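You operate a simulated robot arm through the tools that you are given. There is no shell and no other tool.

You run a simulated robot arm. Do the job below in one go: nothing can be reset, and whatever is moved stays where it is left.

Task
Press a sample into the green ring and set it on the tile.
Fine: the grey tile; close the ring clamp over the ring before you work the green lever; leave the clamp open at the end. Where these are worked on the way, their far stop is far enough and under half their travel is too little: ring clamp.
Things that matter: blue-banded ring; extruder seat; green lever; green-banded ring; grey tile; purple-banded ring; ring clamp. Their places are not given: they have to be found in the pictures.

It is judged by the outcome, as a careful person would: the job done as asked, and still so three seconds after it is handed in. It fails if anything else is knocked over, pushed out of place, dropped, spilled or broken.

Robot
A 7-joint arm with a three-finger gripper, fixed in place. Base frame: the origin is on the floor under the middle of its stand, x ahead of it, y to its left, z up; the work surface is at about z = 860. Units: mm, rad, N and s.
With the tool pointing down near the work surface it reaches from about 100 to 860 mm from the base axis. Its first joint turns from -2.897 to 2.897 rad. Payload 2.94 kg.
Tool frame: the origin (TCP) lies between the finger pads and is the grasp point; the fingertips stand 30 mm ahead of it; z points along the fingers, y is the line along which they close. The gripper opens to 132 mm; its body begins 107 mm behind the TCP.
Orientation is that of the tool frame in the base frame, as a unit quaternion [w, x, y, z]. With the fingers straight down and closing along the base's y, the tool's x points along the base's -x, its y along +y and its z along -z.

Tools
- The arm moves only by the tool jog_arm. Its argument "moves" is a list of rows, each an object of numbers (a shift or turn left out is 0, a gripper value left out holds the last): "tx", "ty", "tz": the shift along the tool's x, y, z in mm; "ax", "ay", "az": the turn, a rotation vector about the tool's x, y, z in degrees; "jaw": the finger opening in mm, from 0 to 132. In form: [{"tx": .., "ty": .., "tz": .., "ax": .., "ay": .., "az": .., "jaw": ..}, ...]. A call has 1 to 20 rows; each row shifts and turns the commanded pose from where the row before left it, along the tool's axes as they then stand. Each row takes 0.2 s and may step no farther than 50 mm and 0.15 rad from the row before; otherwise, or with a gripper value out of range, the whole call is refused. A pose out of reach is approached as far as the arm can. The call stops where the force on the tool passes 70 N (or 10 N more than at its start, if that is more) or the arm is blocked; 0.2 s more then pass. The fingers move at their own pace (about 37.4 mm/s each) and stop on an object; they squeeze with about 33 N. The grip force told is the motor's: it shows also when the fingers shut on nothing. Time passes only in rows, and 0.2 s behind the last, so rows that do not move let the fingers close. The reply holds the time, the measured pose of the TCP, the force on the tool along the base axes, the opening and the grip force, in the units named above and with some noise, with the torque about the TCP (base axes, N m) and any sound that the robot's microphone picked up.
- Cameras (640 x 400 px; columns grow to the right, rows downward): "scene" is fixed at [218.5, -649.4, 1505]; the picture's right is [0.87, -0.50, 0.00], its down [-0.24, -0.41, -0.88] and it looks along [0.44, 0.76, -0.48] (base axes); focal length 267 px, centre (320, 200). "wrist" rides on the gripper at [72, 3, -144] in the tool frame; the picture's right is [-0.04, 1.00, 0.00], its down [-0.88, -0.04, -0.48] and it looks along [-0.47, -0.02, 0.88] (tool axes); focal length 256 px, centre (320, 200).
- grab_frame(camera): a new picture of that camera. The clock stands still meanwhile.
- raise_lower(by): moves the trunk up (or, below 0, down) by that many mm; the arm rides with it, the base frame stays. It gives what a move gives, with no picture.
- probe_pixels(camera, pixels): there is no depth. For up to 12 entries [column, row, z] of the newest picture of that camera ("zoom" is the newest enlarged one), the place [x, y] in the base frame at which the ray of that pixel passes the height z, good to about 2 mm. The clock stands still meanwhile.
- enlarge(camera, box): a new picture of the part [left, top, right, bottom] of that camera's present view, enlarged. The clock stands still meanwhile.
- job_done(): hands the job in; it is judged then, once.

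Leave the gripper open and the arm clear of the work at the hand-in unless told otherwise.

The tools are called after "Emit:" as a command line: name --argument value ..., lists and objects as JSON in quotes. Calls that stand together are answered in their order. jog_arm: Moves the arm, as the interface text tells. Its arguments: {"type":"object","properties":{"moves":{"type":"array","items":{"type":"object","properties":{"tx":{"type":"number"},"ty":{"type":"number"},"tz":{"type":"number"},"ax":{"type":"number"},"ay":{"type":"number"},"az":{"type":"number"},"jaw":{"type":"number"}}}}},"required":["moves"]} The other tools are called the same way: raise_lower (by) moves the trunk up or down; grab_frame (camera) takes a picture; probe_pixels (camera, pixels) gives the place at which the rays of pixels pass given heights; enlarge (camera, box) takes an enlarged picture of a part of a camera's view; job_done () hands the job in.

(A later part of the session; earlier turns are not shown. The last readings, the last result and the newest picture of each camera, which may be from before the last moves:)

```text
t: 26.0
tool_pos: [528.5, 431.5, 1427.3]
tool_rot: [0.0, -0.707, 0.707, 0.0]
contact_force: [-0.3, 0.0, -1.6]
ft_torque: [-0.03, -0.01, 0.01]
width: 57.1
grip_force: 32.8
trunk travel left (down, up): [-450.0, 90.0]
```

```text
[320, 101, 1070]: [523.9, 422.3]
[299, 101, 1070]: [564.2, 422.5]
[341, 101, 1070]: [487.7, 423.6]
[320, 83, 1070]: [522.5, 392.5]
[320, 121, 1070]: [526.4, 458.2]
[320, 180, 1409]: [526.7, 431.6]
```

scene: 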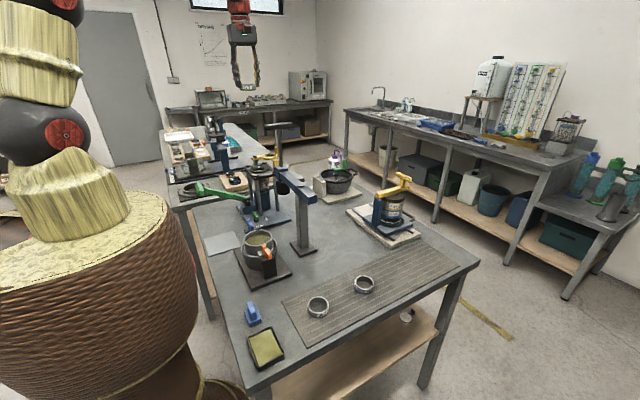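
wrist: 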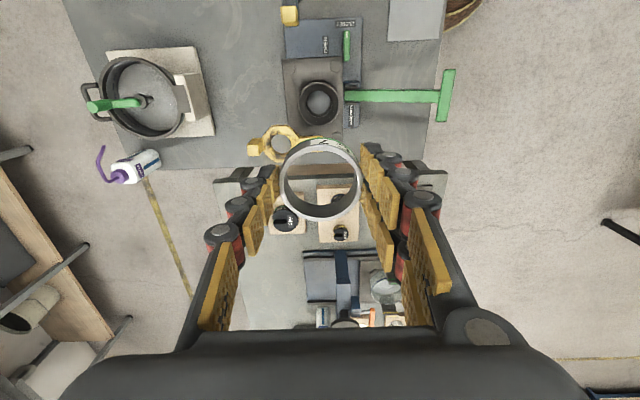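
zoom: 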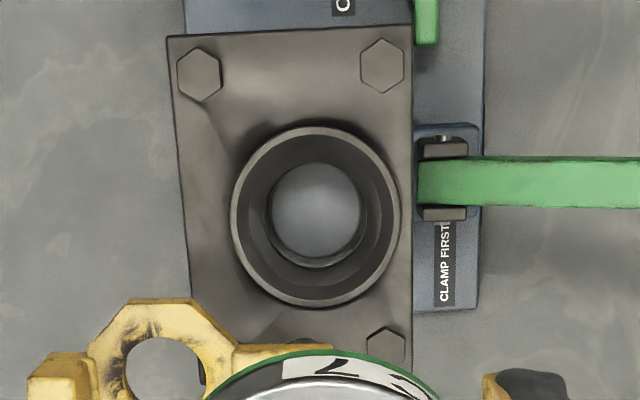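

Averaging both views, the seat centre is about (526.7, 429.3). The ring is about 3 mm too far in +y, so I'll shift by -3 in y and descend to TCP z≈1150 for a check.

Emit:
jog_arm --moves '[{"tx": 3, "tz": 20}, {"tz": 35}, {"tz": 38}, {"tz": 38}, {"tz": 38}, {"tz": 38}, {"tz": 38}, {"tz": 22}, {"tz": 10}, {}, {}]'

Emit:
grab_frame --camera "wrist"

Emit:
enlarge --camera "scene" --box '[220, 120, 300, 190]'

Emit:
grab_frame --camera "scene"

```text
t: 28.4
tool_pos: [527.1, 428.5, 1150.3]
tool_rot: [-0.001, -0.707, 0.707, 0.0]
contact_force: [0.6, -0.6, -0.6]
ft_torque: [-0.01, 0.01, 0.03]
width: 56.8
grip_force: 33.2
trunk travel left (down, up): [-450.0, 90.0]
```

```text
taken
```

wrist: 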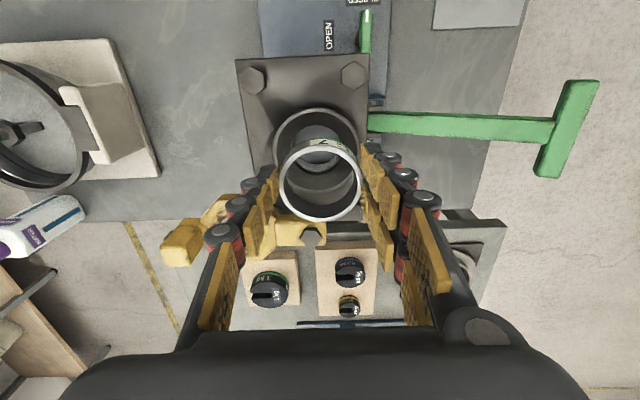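

```text
5.71 times, centred on (260, 155) of scene
```

zoom: 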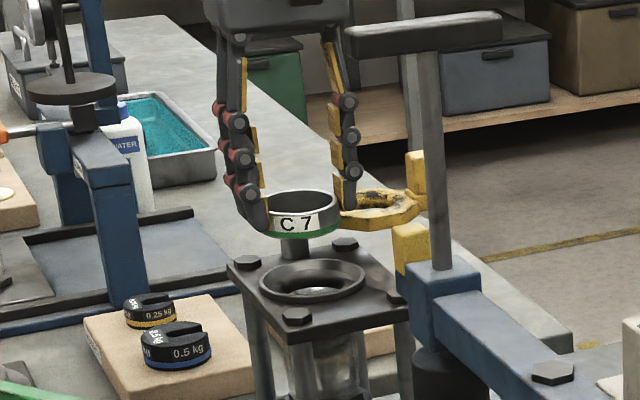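

```text
taken
```

scene: 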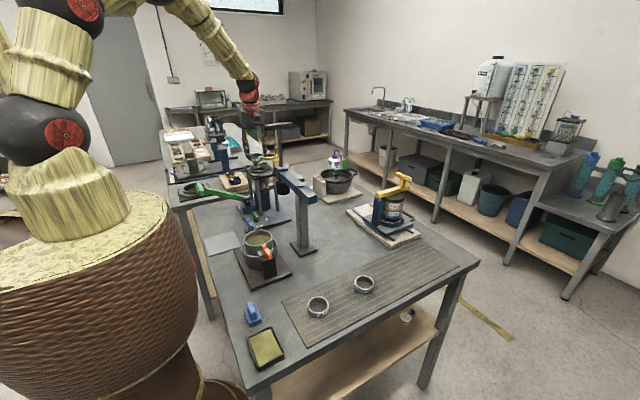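

The ring hovers above the seat. I'll enlarge both views to check the lateral alignment precisely.

Emit:
enlarge --camera "wrist" --box '[260, 90, 380, 230]'

Emit:
enlarge --camera "scene" --box '[240, 145, 280, 175]'

```text
2.86 times, centred on (320, 160) of wrist
```

zoom: 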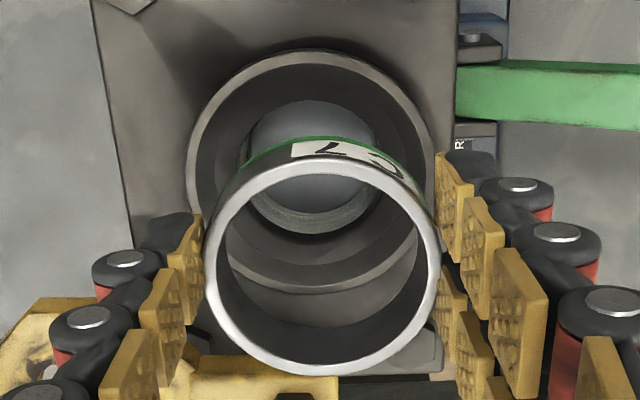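

```text
13.33 times, centred on (260, 160) of scene
```

zoom: 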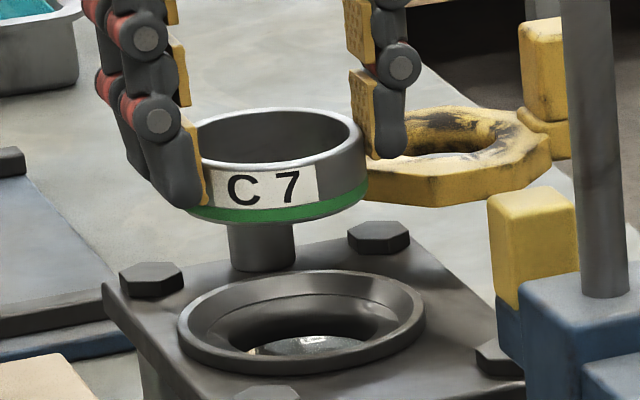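

I'll probe both the seat and ring outlines from this same wrist view to compare their centres.

Emit:
grab_frame --camera "wrist"

Emit:
probe_pixels --camera "wrist" --pixels '[[272.8, 148, 1070], [359.2, 148, 1070], [316, 107.6, 1070], [316, 192.5, 1070], [316, 150, 1070], [279.8, 183, 1132], [362, 183, 1132], [320.9, 145, 1132], [320.9, 221.2, 1132], [320.9, 183, 1132]]'

Emit:
probe_pixels --camera "scene" --pixels '[[258.6, 169, 1070], [256.7, 155.2, 1132]]'

```text
taken
```

wrist: 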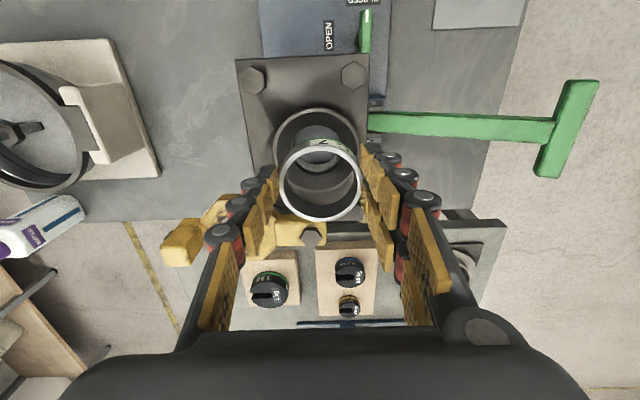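

```text
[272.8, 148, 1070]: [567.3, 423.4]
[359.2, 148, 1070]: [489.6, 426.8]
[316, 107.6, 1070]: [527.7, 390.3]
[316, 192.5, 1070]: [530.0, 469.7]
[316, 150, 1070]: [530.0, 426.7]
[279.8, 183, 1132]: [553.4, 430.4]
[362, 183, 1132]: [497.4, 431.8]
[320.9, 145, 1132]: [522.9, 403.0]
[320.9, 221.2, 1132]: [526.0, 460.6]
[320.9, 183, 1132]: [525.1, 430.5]
```

```text
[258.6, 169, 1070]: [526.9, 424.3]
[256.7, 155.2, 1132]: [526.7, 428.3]
```

The ring should shift by about +2 mm in x and -2 mm in y. I'll do that and lower to just above the collar (ring bottom ≈1076).

Emit:
jog_arm --moves '[{"tx": 2, "ty": -2}, {"tz": 14}, {"tz": 12}, {"tz": 9}, {}, {}]'

Emit:
enlarge --camera "scene" --box '[240, 145, 280, 175]'

Emit:
enlarge --camera "wrist" --box '[260, 90, 380, 230]'

```text
t: 29.8
tool_pos: [528.5, 427.9, 1115.5]
tool_rot: [0.0, 0.708, -0.707, 0.0]
contact_force: [0.6, 0.0, -0.9]
ft_torque: [0.0, -0.02, 0.02]
width: 56.7
grip_force: 32.9
trunk travel left (down, up): [-450.0, 90.0]
```

```text
13.33 times, centred on (260, 160) of scene
```

zoom: 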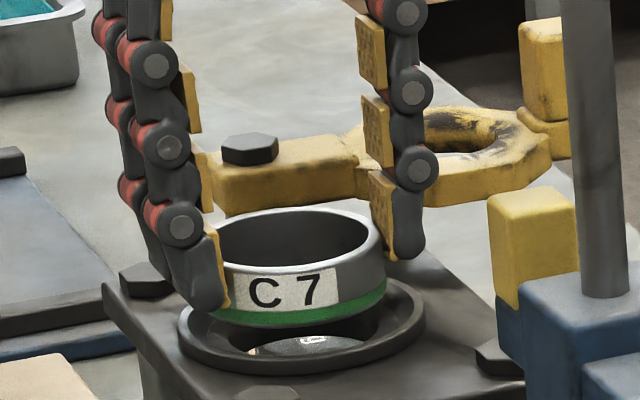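

```text
2.86 times, centred on (320, 160) of wrist
```

zoom: 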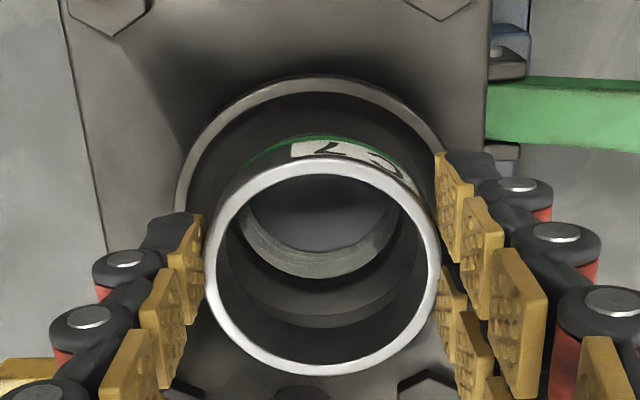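

The ring is just over the collar. I'll lower it in small steps and watch the force.

Emit:
jog_arm --moves '[{"tz": 2.5}, {"tz": 2.5}, {"tz": 2}, {}]'

Emit:
enlarge --camera "scene" --box '[240, 145, 280, 175]'

```text
t: 30.8
tool_pos: [530.1, 426.8, 1109.9]
tool_rot: [0.0, 0.707, -0.707, -0.001]
contact_force: [-0.4, -0.7, -1.0]
ft_torque: [-0.02, -0.01, -0.01]
width: 56.8
grip_force: 32.8
trunk travel left (down, up): [-450.0, 90.0]
```

```text
13.33 times, centred on (260, 160) of scene
```

zoom: 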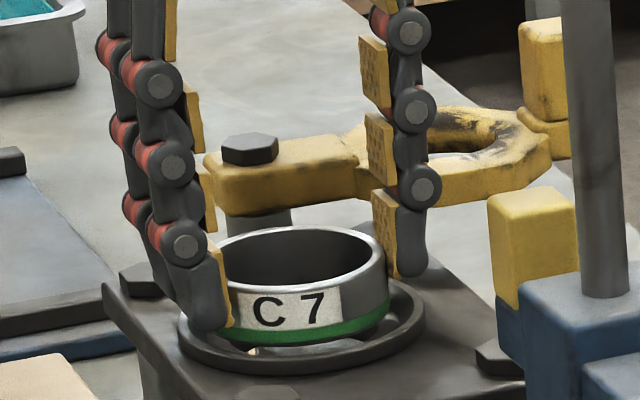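

No contact yet (force still about -1 N). I'll continue with a tiny nudge back in x and lower further.

Emit:
jog_arm --moves '[{"ty": 1, "tx": -0.5, "tz": 1.5}, {"tz": 2}, {"tz": 1.5}, {}]'

Emit:
enlarge --camera "scene" --box '[240, 145, 280, 175]'

```text
t: 31.8
tool_pos: [528.8, 427.2, 1104.1]
tool_rot: [-0.001, -0.707, 0.707, 0.0]
contact_force: [1.9, -0.1, 2.0]
ft_torque: [0.0, 0.05, -0.01]
width: 56.6
grip_force: 33.2
trunk travel left (down, up): [-450.0, 90.0]
```

```text
13.33 times, centred on (260, 160) of scene
```

zoom: 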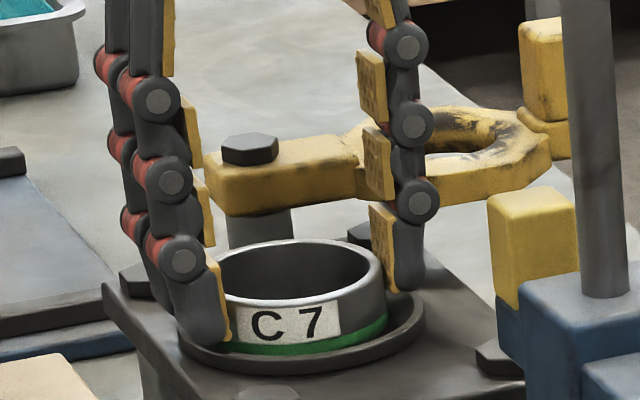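

Slight contact now (Fz +2 N). The ring is entering the collar, so I'll go another 1.5 mm.

Emit:
jog_arm --moves '[{"tz": 0.8}, {"tz": 0.7}, {}]'

Emit:
enlarge --camera "scene" --box '[240, 145, 280, 175]'

Emit:
enlarge --camera "wrist" --box '[260, 90, 380, 230]'

```text
t: 32.6
tool_pos: [527.7, 427.2, 1105.2]
tool_rot: [0.001, -0.706, 0.708, 0.0]
contact_force: [3.9, -2.6, 18.9]
ft_torque: [-0.12, -0.11, -0.19]
width: 56.4
grip_force: 33.6
trunk travel left (down, up): [-450.0, 90.0]
```

```text
13.33 times, centred on (260, 160) of scene
```

zoom: 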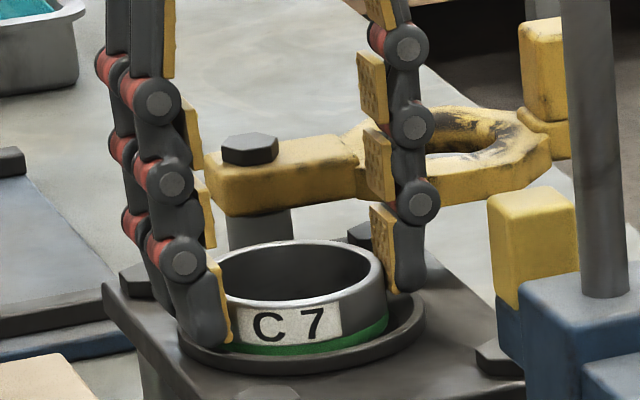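

```text
2.86 times, centred on (320, 160) of wrist
```

zoom: 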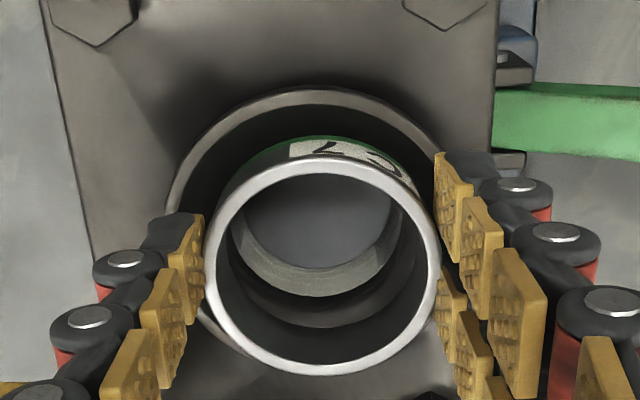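

Contact is firm at Fz≈19 N, with the ring centred inside the collar. I'll relieve 1 mm and open the jaw slightly to release it into the seat.

Emit:
jog_arm --moves '[{"tz": -1.2}, {"jaw": 76}, {}, {}, {}, {}]'

Emit:
enlarge --camera "scene" --box '[240, 145, 280, 175]'

Emit:
enlarge --camera "wrist" --box '[260, 90, 380, 230]'

```text
t: 34.0
tool_pos: [529.5, 427.9, 1103.5]
tool_rot: [0.0, 0.707, -0.707, 0.0]
contact_force: [0.1, -1.1, 0.3]
ft_torque: [-0.01, 0.0, -0.03]
width: 76.0
grip_force: 0.0
trunk travel left (down, up): [-450.0, 90.0]
```

```text
13.33 times, centred on (260, 160) of scene
```

zoom: 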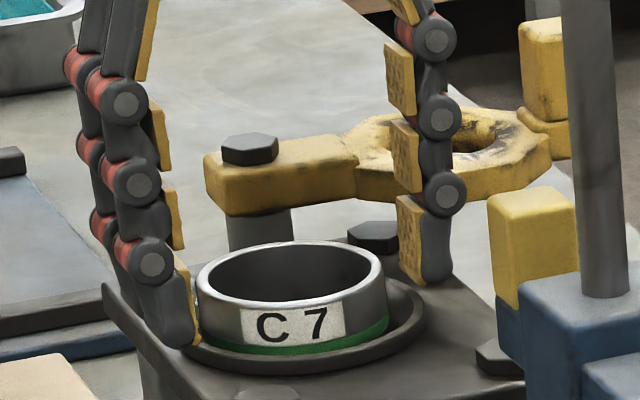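

```text
2.86 times, centred on (320, 160) of wrist
```

zoom: 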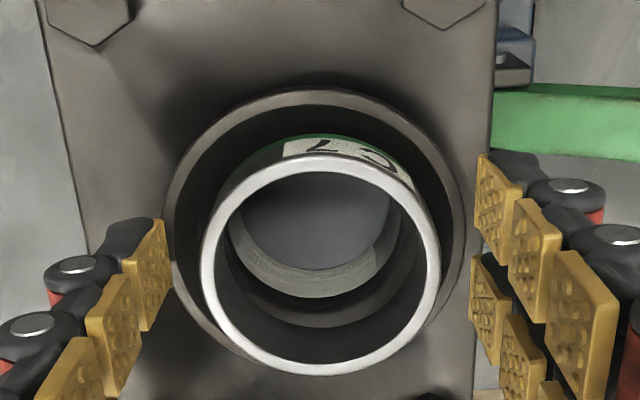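

The ring is released in the seat. It looks slightly off centre, so I'll rise straight up to get a clear view.

Emit:
jog_arm --moves '[{"tz": -10}, {"tz": -20}, {"tz": -30, "jaw": 132}, {"tz": -35}, {"tz": -35}, {}, {}]'

Emit:
grab_frame --camera "wrist"

Emit:
enlarge --camera "wrist" --box '[265, 70, 375, 190]'

Emit:
enlarge --camera "scene" --box '[240, 150, 280, 180]'

```text
t: 35.6
tool_pos: [528.8, 426.8, 1234.5]
tool_rot: [0.0, -0.707, 0.707, 0.0]
contact_force: [-0.1, -0.3, -0.5]
ft_torque: [0.01, -0.02, -0.01]
width: 132.0
grip_force: 0.0
trunk travel left (down, up): [-450.0, 90.0]
```

```text
taken
```

wrist: 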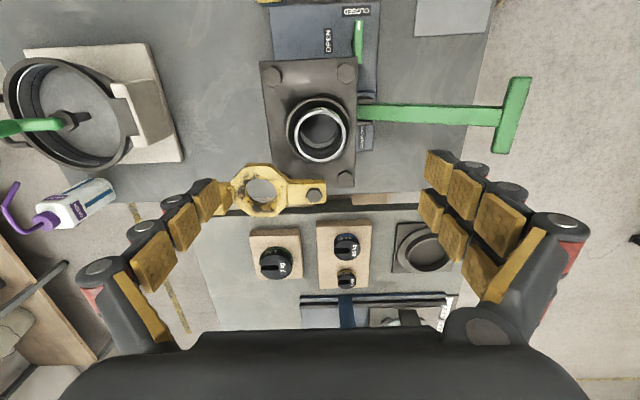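

```text
3.33 times, centred on (320, 130) of wrist
```

zoom: 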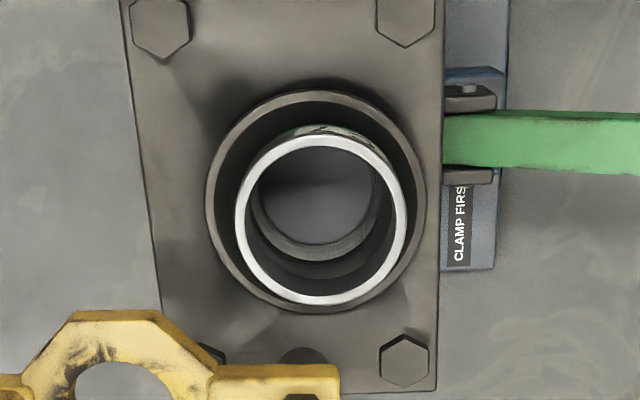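

```text
13.33 times, centred on (260, 165) of scene
```

zoom: 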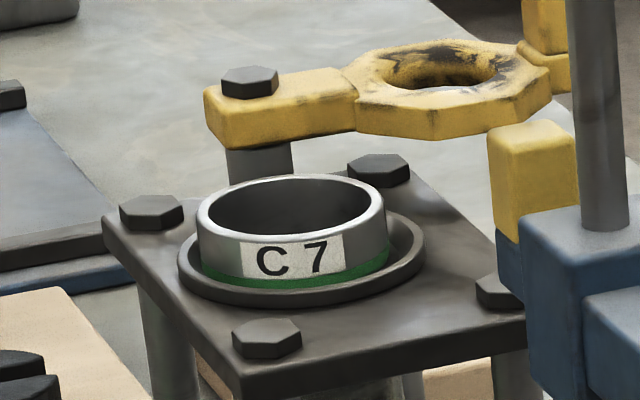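

The ring sits level in the collar, within about 1 mm of centre. Next is the clamp. I'll shift +100 mm in x to see the clamp's upright grip post clearly.

Emit:
jog_arm --moves '[{"ty": -34, "tz": -10}, {"ty": -34}, {"ty": -32}, {}, {}]'

Emit:
grab_frame --camera "wrist"

Emit:
enlarge --camera "wrist" --box '[280, 130, 440, 230]'

Emit:
enlarge --camera "scene" --box '[250, 135, 300, 172]'

```text
t: 36.8
tool_pos: [628.6, 428.7, 1242.3]
tool_rot: [0.001, -0.706, 0.708, 0.0]
contact_force: [-0.1, -0.5, -0.3]
ft_torque: [-0.02, 0.02, 0.02]
width: 132.3
grip_force: 0.1
trunk travel left (down, up): [-450.0, 90.0]
```

```text
taken
```

wrist: 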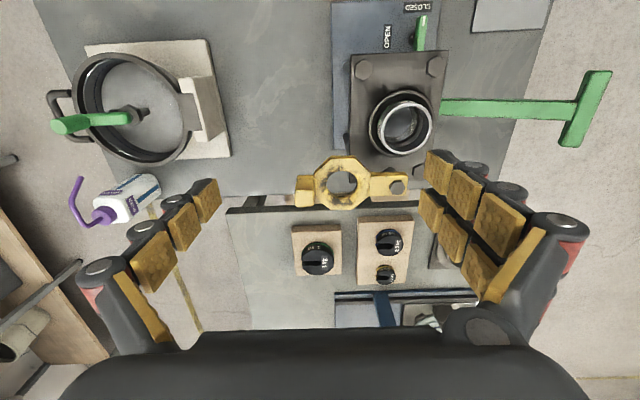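

```text
4.00 times, centred on (360, 180) of wrist
```

zoom: 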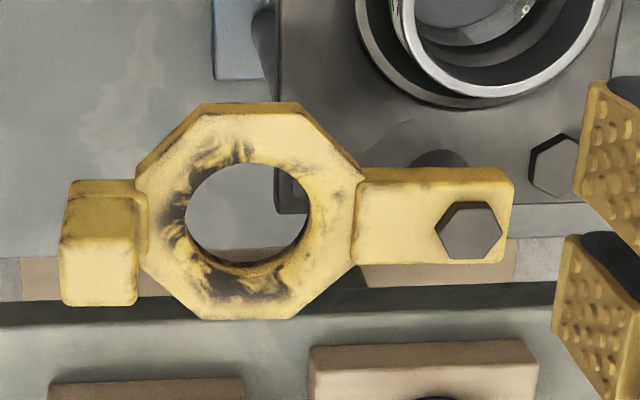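

```text
10.81 times, centred on (275, 154) of scene
```

zoom: 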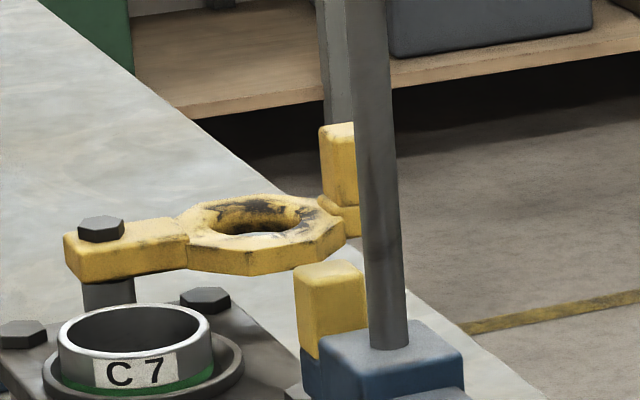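

Now the clamp is clear: bolt at wrist (397.5,187.5), octagon hole centre (342,183), post top face centre (304.75,197.5). I'll probe them.

Emit:
probe_pixels --camera "wrist" --pixels '[[397.5, 187.5, 1110], [342, 183, 1105], [304.75, 197.5, 1120], [304.75, 197.5, 1130], [304.75, 197.5, 1140], [304.75, 188.75, 1130], [304.75, 206.25, 1130], [295, 197.5, 1130], [314.5, 197.5, 1130], [400, 125, 1086]]'

Emit:
probe_pixels --camera "scene" --pixels '[[276.7, 147.2, 1120], [276.7, 147.2, 1130], [276.7, 147.2, 1140], [276.7, 147.2, 1150]]'

```text
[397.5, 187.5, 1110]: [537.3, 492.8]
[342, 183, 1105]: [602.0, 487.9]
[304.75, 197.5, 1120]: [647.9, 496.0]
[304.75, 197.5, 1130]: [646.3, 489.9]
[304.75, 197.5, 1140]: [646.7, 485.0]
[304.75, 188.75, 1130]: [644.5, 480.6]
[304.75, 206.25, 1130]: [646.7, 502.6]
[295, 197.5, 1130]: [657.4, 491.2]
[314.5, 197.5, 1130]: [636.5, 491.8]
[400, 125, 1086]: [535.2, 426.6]
```

```text
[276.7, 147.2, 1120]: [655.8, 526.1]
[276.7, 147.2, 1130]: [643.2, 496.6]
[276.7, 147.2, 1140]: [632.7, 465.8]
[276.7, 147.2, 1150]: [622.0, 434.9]
```

The clamp's post is about 20×21 mm at (646, 491) with its top at z≈1131. The pivot is at about (535, 493) and the octagon at about (602, 488). I'll swing it by pushing with closed fingers, so first I'll close the fingers here and look at their shape.

Emit:
jog_arm --moves '[{"jaw": 0}, {}, {}, {}, {}, {}, {}, {}, {}, {}]'

Emit:
grab_frame --camera "wrist"

Emit:
enlarge --camera "scene" --box '[230, 90, 320, 160]'

```text
t: 39.0
tool_pos: [627.9, 430.2, 1242.2]
tool_rot: [0.0, -0.707, 0.707, 0.0]
contact_force: [0.9, 0.1, 0.3]
ft_torque: [0.01, 0.05, -0.02]
width: 0.3
grip_force: 23.6
trunk travel left (down, up): [-450.0, 90.0]
```

```text
taken
```

wrist: 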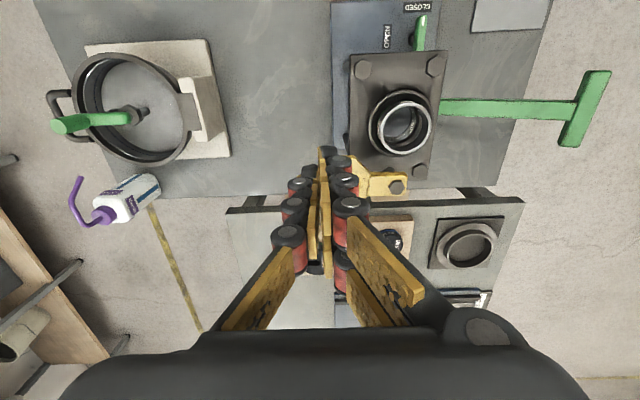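

```text
5.71 times, centred on (275, 125) of scene
```

zoom: 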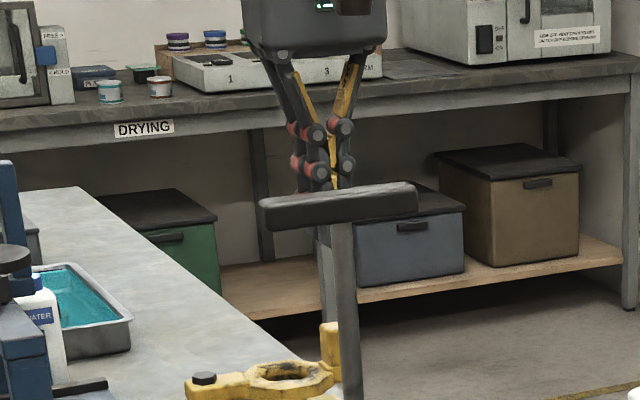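

The closed fingers form a compact pusher about 40 mm across. I'll move over to the +y side of the clamp post, at (650, 540), and check the arm reaches there.

Emit:
jog_arm --moves '[{"tx": -37, "ty": -7}, {"tx": -37, "ty": -7}, {"tx": -36, "ty": -8}, {}, {}]'

Emit:
grab_frame --camera "wrist"

Emit:
grab_frame --camera "scene"

```text
t: 40.2
tool_pos: [652.9, 540.8, 1239.6]
tool_rot: [0.001, 0.707, -0.707, 0.0]
contact_force: [-0.8, 0.6, -0.7]
ft_torque: [-0.04, 0.01, 0.0]
width: 0.0
grip_force: 28.3
trunk travel left (down, up): [-450.0, 90.0]
```

```text
taken
```

wrist: 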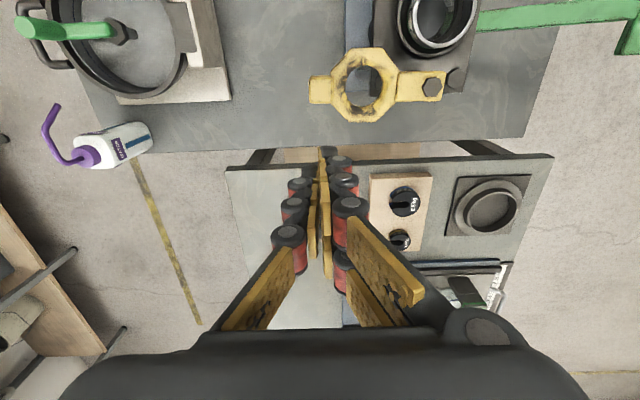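

```text
taken
```

scene: 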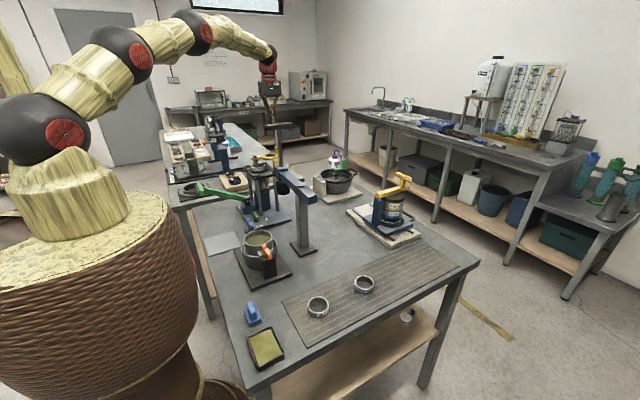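

The arm reaches (653, 541, 1240). I'll lower to TCP z≈1140, so the fingertips are beside the post's upper part and above the clamp plate.

Emit:
jog_arm --moves '[{"ty": -3, "tz": 35}, {"tz": 35}, {"tz": 29}, {}, {}]'

Emit:
grab_frame --camera "wrist"

Emit:
enlarge --camera "scene" --box '[240, 110, 310, 170]'

```text
t: 41.4
tool_pos: [655.3, 538.8, 1144.9]
tool_rot: [0.0, -0.707, 0.708, 0.0]
contact_force: [0.1, 0.7, 0.5]
ft_torque: [-0.01, 0.04, 0.02]
width: 0.2
grip_force: 28.9
trunk travel left (down, up): [-450.0, 90.0]
```

```text
taken
```

wrist: 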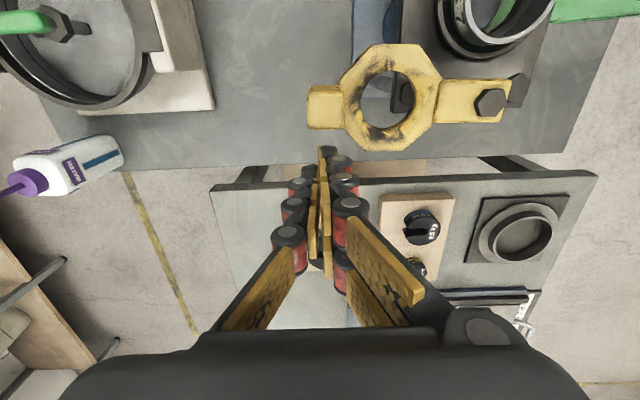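

```text
6.67 times, centred on (275, 140) of scene
```

zoom: 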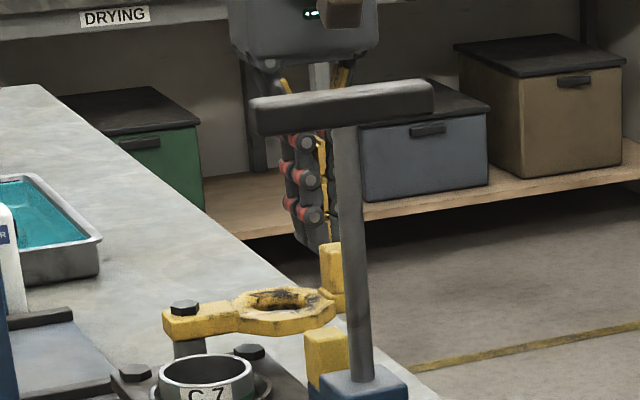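

The fingertips line up with the post (post at columns 308–342, fingertips around 325–345). I'll lower 5 mm more and approach the post's +y face.

Emit:
jog_arm --moves '[{"tz": 5}, {"tx": 6}, {"tx": 5}, {"tx": 4}, {"tx": 3}, {}]'

Emit:
grab_frame --camera "wrist"

```text
t: 42.8
tool_pos: [654.2, 518.2, 1140.2]
tool_rot: [-0.001, -0.706, 0.708, 0.0]
contact_force: [0.9, 0.7, -0.5]
ft_torque: [0.02, 0.0, -0.01]
width: 0.0
grip_force: 28.7
trunk travel left (down, up): [-450.0, 90.0]
```

```text
taken
```

wrist: 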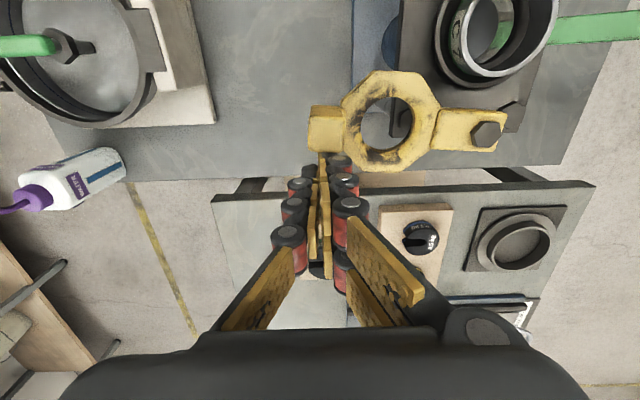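

Just about touching. I'll now rotate the tool about the clamp pivot in small steps (pushing clockwise), starting with 20°.

Emit:
jog_arm --moves '[{"tx": 10.47, "ty": -1.73, "az": 5}, {"tx": 10.47, "ty": -1.73, "az": 5}, {"tx": 10.47, "ty": -1.73, "az": 5}, {"tx": 10.47, "ty": -1.73, "az": 5}, {}]'

Emit:
grab_frame --camera "wrist"

Emit:
enlarge --camera "scene" --box '[240, 125, 310, 185]'

```text
t: 44.0
tool_pos: [656.0, 477.4, 1138.5]
tool_rot: [0.0, -0.572, 0.82, -0.001]
contact_force: [0.3, -0.4, -0.5]
ft_torque: [0.01, 0.03, 0.0]
width: 0.2
grip_force: 28.4
trunk travel left (down, up): [-450.0, 90.0]
```

```text
taken
```

wrist: 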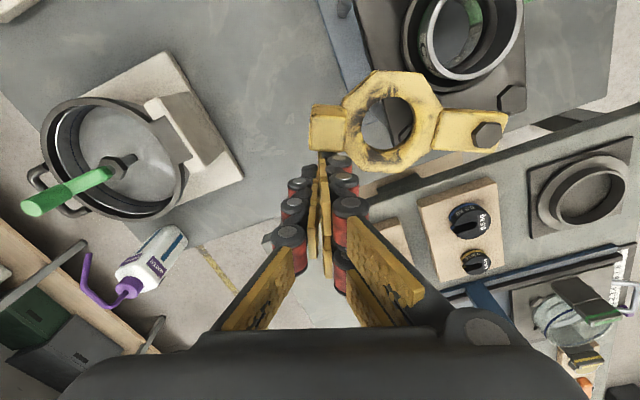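

```text
6.67 times, centred on (275, 155) of scene
```

zoom: 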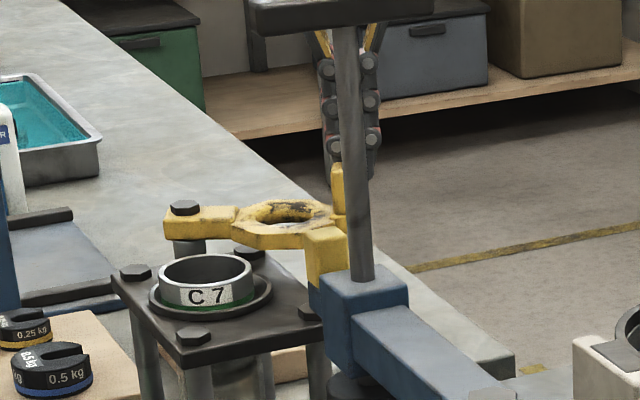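

The clamp follows with almost no force. I'll continue another 50°.

Emit:
jog_arm --moves '[{"tx": 10.47, "ty": -1.73, "az": 5}, {"tx": 10.47, "ty": -1.73, "az": 5}, {"tx": 10.47, "ty": -1.73, "az": 5}, {"tx": 10.47, "ty": -1.73, "az": 5}, {"tx": 10.47, "ty": -1.73, "az": 5}, {"tx": 10.47, "ty": -1.73, "az": 5}, {"tx": 10.47, "ty": -1.73, "az": 5}, {"tx": 10.47, "ty": -1.73, "az": 5}, {"tx": 10.47, "ty": -1.73, "az": 5}, {}]'

Emit:
grab_frame --camera "wrist"

Emit:
enlarge --camera "scene" --box '[240, 125, 310, 185]'

```text
t: 46.2
tool_pos: [608.2, 395.7, 1139.5]
tool_rot: [0.0, -0.216, 0.976, 0.0]
contact_force: [-0.1, 0.4, -0.2]
ft_torque: [0.03, -0.04, 0.02]
width: 0.0
grip_force: 28.6
trunk travel left (down, up): [-450.0, 90.0]
```

```text
taken
```

wrist: 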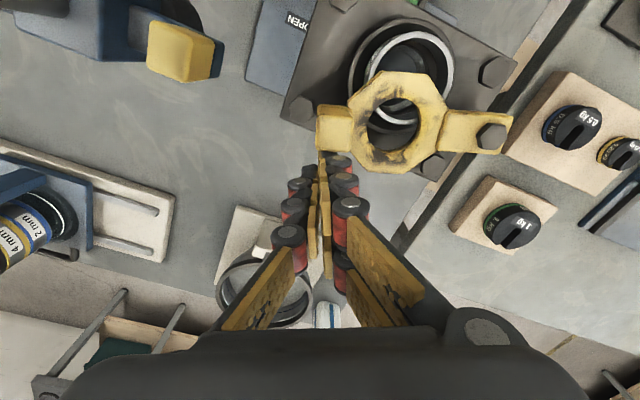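

```text
6.67 times, centred on (275, 155) of scene
```

zoom: 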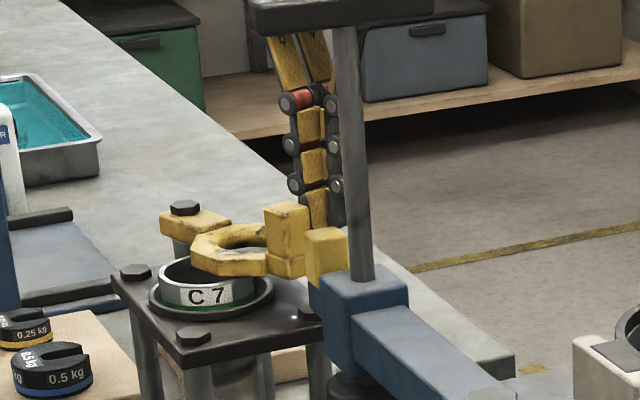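

It's swinging above the ring without touching. I'll go another 20° in gentler steps.

Emit:
jog_arm --moves '[{"tx": 8.36, "ty": -1.45, "az": 4}, {"tx": 8.36, "ty": -1.45, "az": 4}, {"tx": 8.36, "ty": -1.45, "az": 4}, {"tx": 8.36, "ty": -1.45, "az": 4}, {"tx": 8.36, "ty": -1.45, "az": 4}, {}]'

Emit:
grab_frame --camera "wrist"

Emit:
enlarge --camera "scene" --box '[240, 125, 310, 185]'

```text
t: 47.6
tool_pos: [569.5, 376.8, 1140.0]
tool_rot: [0.0, -0.043, 0.999, 0.001]
contact_force: [0.3, 0.7, 0.0]
ft_torque: [-0.01, -0.01, -0.01]
width: 0.0
grip_force: 28.4
trunk travel left (down, up): [-450.0, 90.0]
```

```text
taken
```

wrist: 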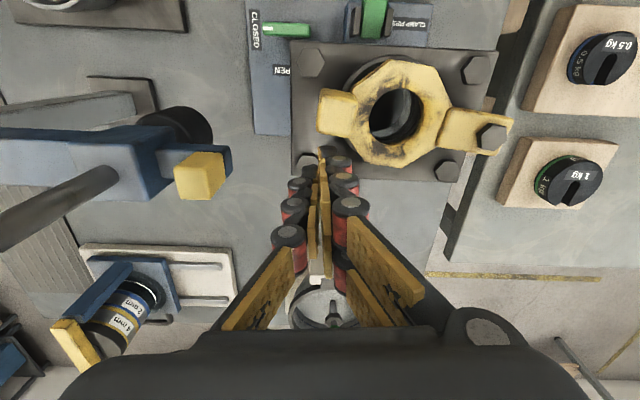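

```text
6.67 times, centred on (275, 155) of scene
```

zoom: 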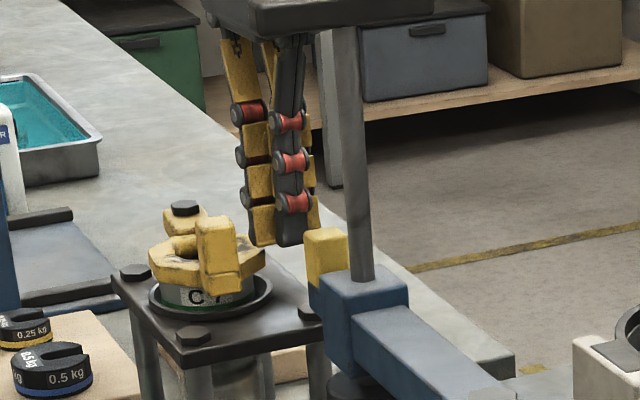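

The clamp has moved on ahead of my fingers and looks nearly over the ring. I'll measure its angle.

Emit:
probe_pixels --camera "wrist" --pixels '[[491, 138, 1110], [395, 114, 1105], [337, 108, 1131]]'

Emit:
enlarge --camera "wrist" --box '[290, 40, 520, 190]'

Emit:
enlarge --camera "scene" --box '[235, 145, 285, 182]'

```text
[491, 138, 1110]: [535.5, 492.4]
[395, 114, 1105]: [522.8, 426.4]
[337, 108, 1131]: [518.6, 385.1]
```

```text
2.67 times, centred on (405, 115) of wrist
```

zoom: 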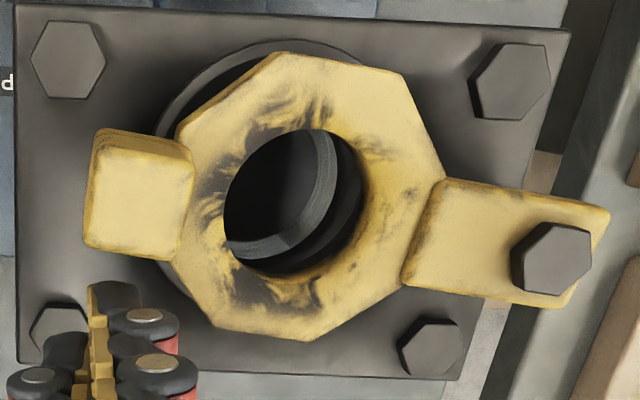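

```text
10.81 times, centred on (260, 164) of scene
```

zoom: 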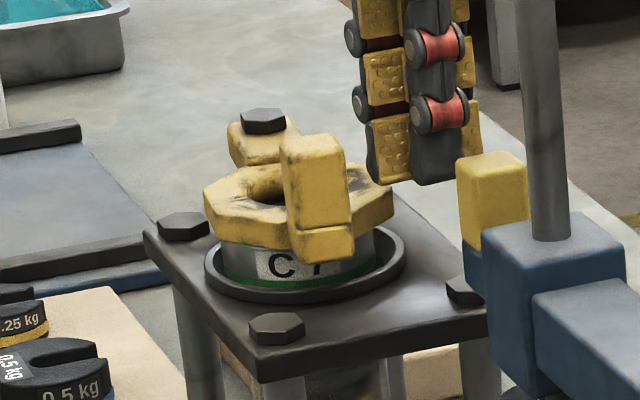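

The clamp now points at about -99° and sits over the ring, likely at or near its far stop. I'll follow up gently and press to confirm it's at the stop.

Emit:
jog_arm --moves '[{"tx": 6.27, "ty": -1.1, "az": 3}, {"tx": 6.27, "ty": -1.1, "az": 3}, {"tx": 6.27, "ty": -1.1, "az": 3}, {"tx": 4.2, "ty": -0.7, "az": 2}, {}]'

Emit:
grab_frame --camera "wrist"

```text
t: 48.8
tool_pos: [555.9, 372.8, 1139.7]
tool_rot: [0.002, 0.053, 0.999, 0.002]
contact_force: [60.7, -16.5, -15.6]
ft_torque: [-0.37, -1.5, -0.08]
width: 0.1
grip_force: 28.8
trunk travel left (down, up): [-450.0, 90.0]
```

```text
taken
```

wrist: 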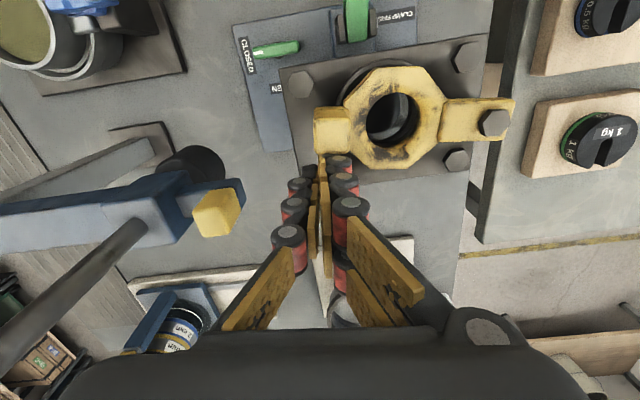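

The force rose to 60 N, so the clamp is at its hard stop. I'll back off from the post and rise.

Emit:
jog_arm --moves '[{"tx": -6, "ty": 1}, {"tx": -10}, {"tz": -30}, {"tz": -40}, {"tz": -40}, {}]'

Emit:
grab_frame --camera "wrist"

Emit:
enlarge --camera "scene" --box '[190, 145, 290, 235]'

```text
t: 50.2
tool_pos: [566.0, 372.9, 1247.3]
tool_rot: [0.0, 0.052, 0.999, -0.001]
contact_force: [-0.2, 0.0, -0.4]
ft_torque: [-0.01, 0.01, 0.02]
width: 0.0
grip_force: 29.0
trunk travel left (down, up): [-450.0, 90.0]
```

```text
taken
```

wrist: 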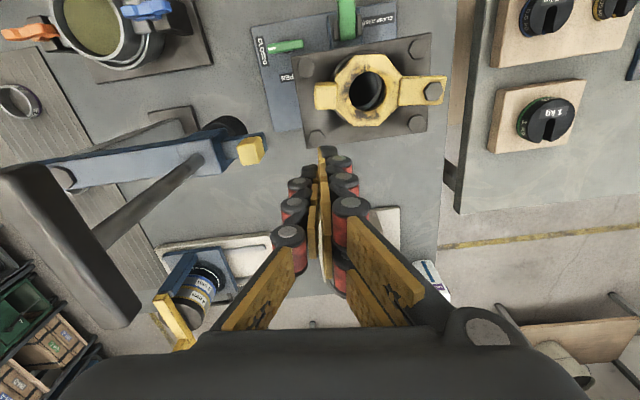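

```text
4.44 times, centred on (240, 190) of scene
```

zoom: 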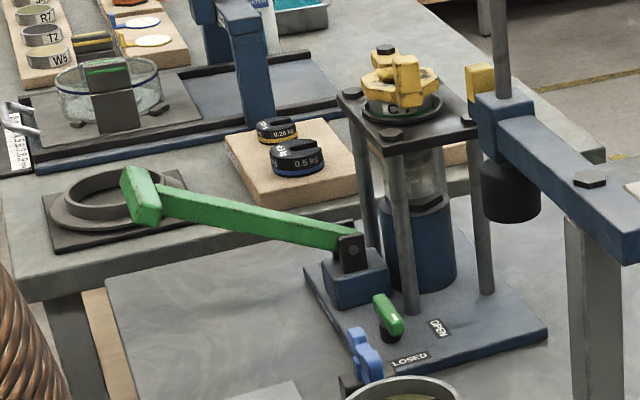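

The clamp is closed over the ring and the lever is still up. I'll straighten the yaw and move over the lever's T-grip near (281, 431).

Emit:
jog_arm --moves '[{"az": -6}, {"tx": 25, "ty": 8}, {"tx": 40, "ty": 8}, {"tx": 40, "ty": 8}, {"tx": 40, "ty": 8}, {"tx": 40, "ty": 8}, {"tx": 40, "ty": 8}, {"tx": 40, "ty": 8}, {"tx": 20, "ty": 2}, {}, {}]'

Emit:
grab_frame --camera "wrist"

Emit:
grab_frame --camera "scene"

Emit:
enlarge --camera "scene" --box '[180, 150, 280, 220]'

```text
t: 52.6
tool_pos: [278.7, 430.5, 1252.3]
tool_rot: [0.0, -0.001, 1.0, 0.0]
contact_force: [-0.7, -0.5, 0.1]
ft_torque: [-0.01, 0.0, -0.05]
width: 0.0
grip_force: 28.7
trunk travel left (down, up): [-450.0, 90.0]
```

```text
taken
```

wrist: 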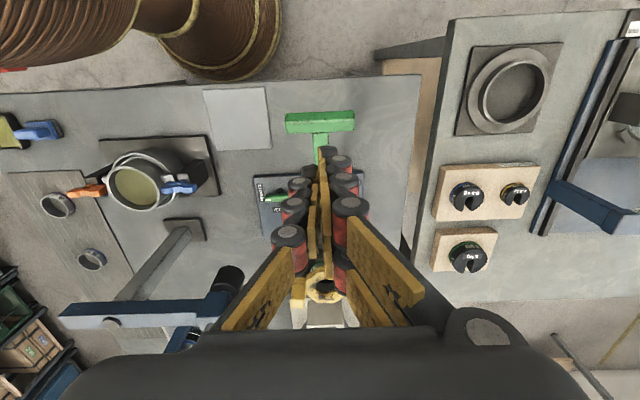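

```text
taken
```

scene: 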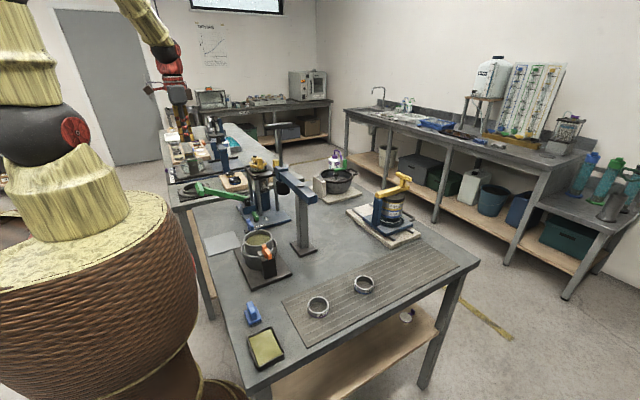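

```text
5.71 times, centred on (230, 185) of scene
```

zoom: 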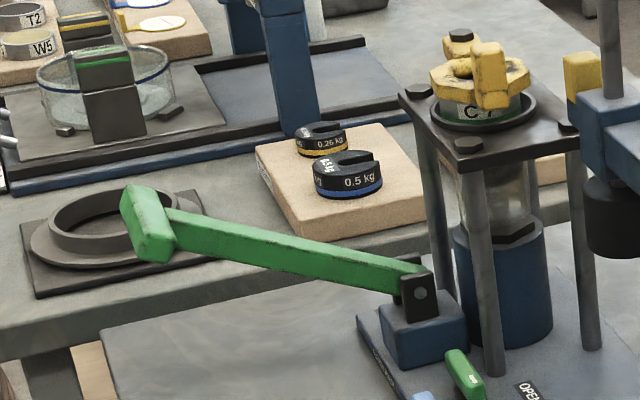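

I'll enlarge the T-grip in the wrist view to find its top face.

Emit:
enlarge --camera "wrist" --box '[270, 90, 370, 160]'

Emit:
probe_pixels --camera "wrist" --pixels '[[320, 123, 1020], [320, 123, 1035], [320, 123, 1050], [286, 123, 1035], [355, 123, 1035], [320, 113, 1035], [320, 133, 1035]]'

Emit:
probe_pixels --camera "scene" --pixels '[[247.5, 202, 930], [247.5, 202, 945], [247.5, 202, 960], [201, 185, 1030], [201, 185, 1045], [201, 185, 1060]]'

```text
5.71 times, centred on (320, 125) of wrist
```

zoom: 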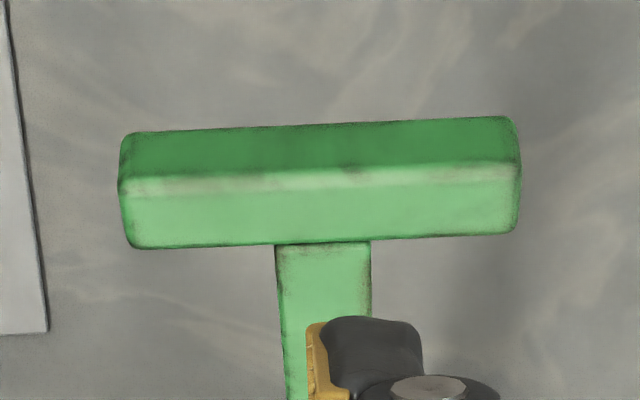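

```text
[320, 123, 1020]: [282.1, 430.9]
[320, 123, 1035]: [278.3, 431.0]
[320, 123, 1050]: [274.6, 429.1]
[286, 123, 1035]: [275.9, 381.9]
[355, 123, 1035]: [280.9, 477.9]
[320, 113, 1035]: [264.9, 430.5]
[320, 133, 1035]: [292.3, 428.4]
```

```text
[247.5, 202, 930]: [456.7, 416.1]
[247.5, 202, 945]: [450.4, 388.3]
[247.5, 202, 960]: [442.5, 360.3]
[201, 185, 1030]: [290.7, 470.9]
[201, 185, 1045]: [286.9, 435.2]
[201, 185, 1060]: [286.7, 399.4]
```

The T-grip's top face is at about (281, 431, 1045), spanning y 382–478. The lever pivot is at about (457, 430, 930), so pressing it means following a downward arc with the grip's x drifting from about 283 to 255. I'll descend to just above it.

Emit:
jog_arm --moves '[{"tx": -4, "tz": 30}, {"tz": 40}, {"tz": 40}, {"tz": 35}, {"tz": 18}, {}, {}]'

Emit:
enlarge --camera "scene" --box '[170, 140, 270, 215]'

Emit:
grab_frame --camera "wrist"

```text
t: 54.2
tool_pos: [283.7, 432.8, 1085.1]
tool_rot: [0.0, 0.0, 1.0, 0.001]
contact_force: [-0.3, -0.2, -0.3]
ft_torque: [-0.01, 0.03, -0.01]
width: 0.0
grip_force: 28.5
trunk travel left (down, up): [-450.0, 90.0]
```

```text
5.33 times, centred on (220, 178) of scene
```

zoom: 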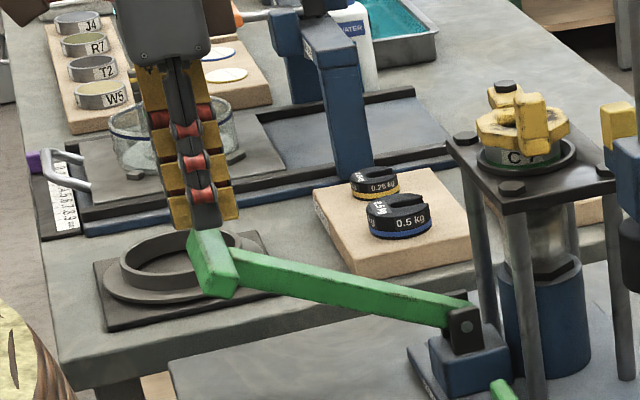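

```text
taken
```

wrist: 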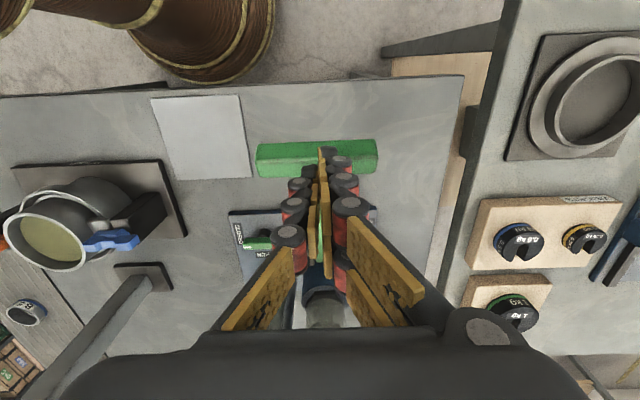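

The fingertips are just above the bar. I'll press down slowly and watch the force.

Emit:
jog_arm --moves '[{"tz": 4}, {"tz": 4}, {"tz": 3}, {"tz": 3, "tx": 1.5}, {"tz": 3, "tx": 1.5}, {}]'

Emit:
enlarge --camera "scene" --box '[170, 140, 270, 215]'

```text
t: 55.6
tool_pos: [276.8, 431.3, 1069.3]
tool_rot: [0.0, -0.001, 1.0, 0.0]
contact_force: [0.0, -1.2, 2.1]
ft_torque: [-0.04, 0.0, 0.01]
width: 0.1
grip_force: 28.8
trunk travel left (down, up): [-450.0, 90.0]
```

```text
5.33 times, centred on (220, 178) of scene
```

zoom: 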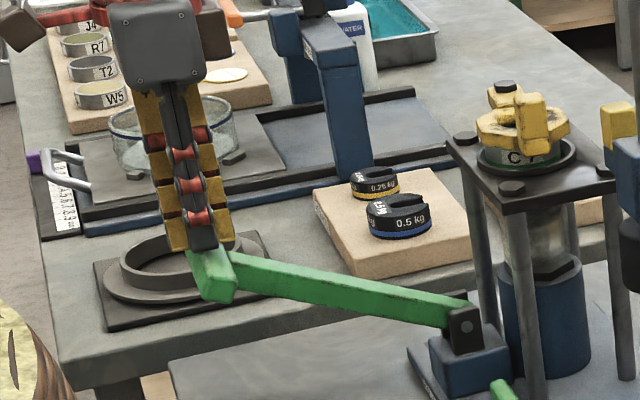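

Contact is light at 2 N, and the lever has begun to move. I'll keep pushing along its arc.

Emit:
jog_arm --moves '[{"tx": 1.5, "tz": 6}, {"tx": 1.5, "tz": 6}, {"tx": 3, "tz": 8}, {"tx": 3, "tz": 8}, {"tx": 2.5, "tz": 8}, {"tx": 2.5, "tz": 8}, {}]'

Emit:
enlarge --camera "scene" --box '[170, 140, 270, 215]'

Emit:
grab_frame --camera "wrist"

```text
t: 57.2
tool_pos: [265.1, 432.2, 1025.4]
tool_rot: [0.0, 0.001, 1.0, 0.0]
contact_force: [-0.4, -2.9, 4.1]
ft_torque: [-0.07, 0.08, 0.0]
width: 0.1
grip_force: 28.6
trunk travel left (down, up): [-450.0, 90.0]
```

```text
5.33 times, centred on (220, 178) of scene
```

zoom: 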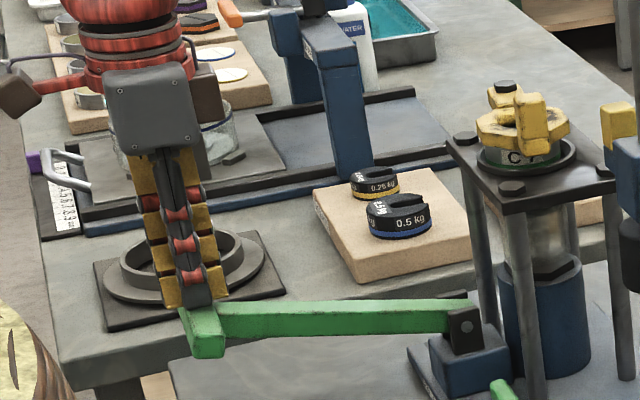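

```text
taken
```

wrist: 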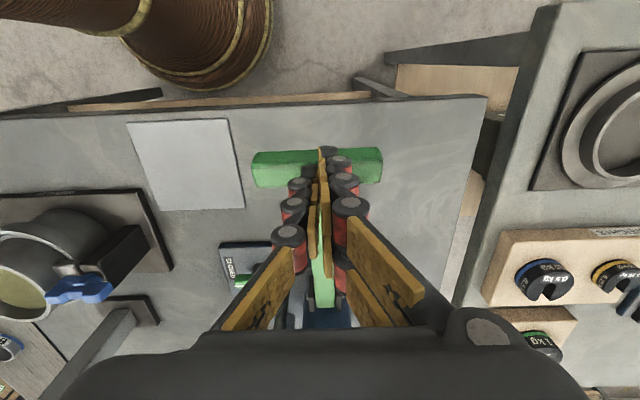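

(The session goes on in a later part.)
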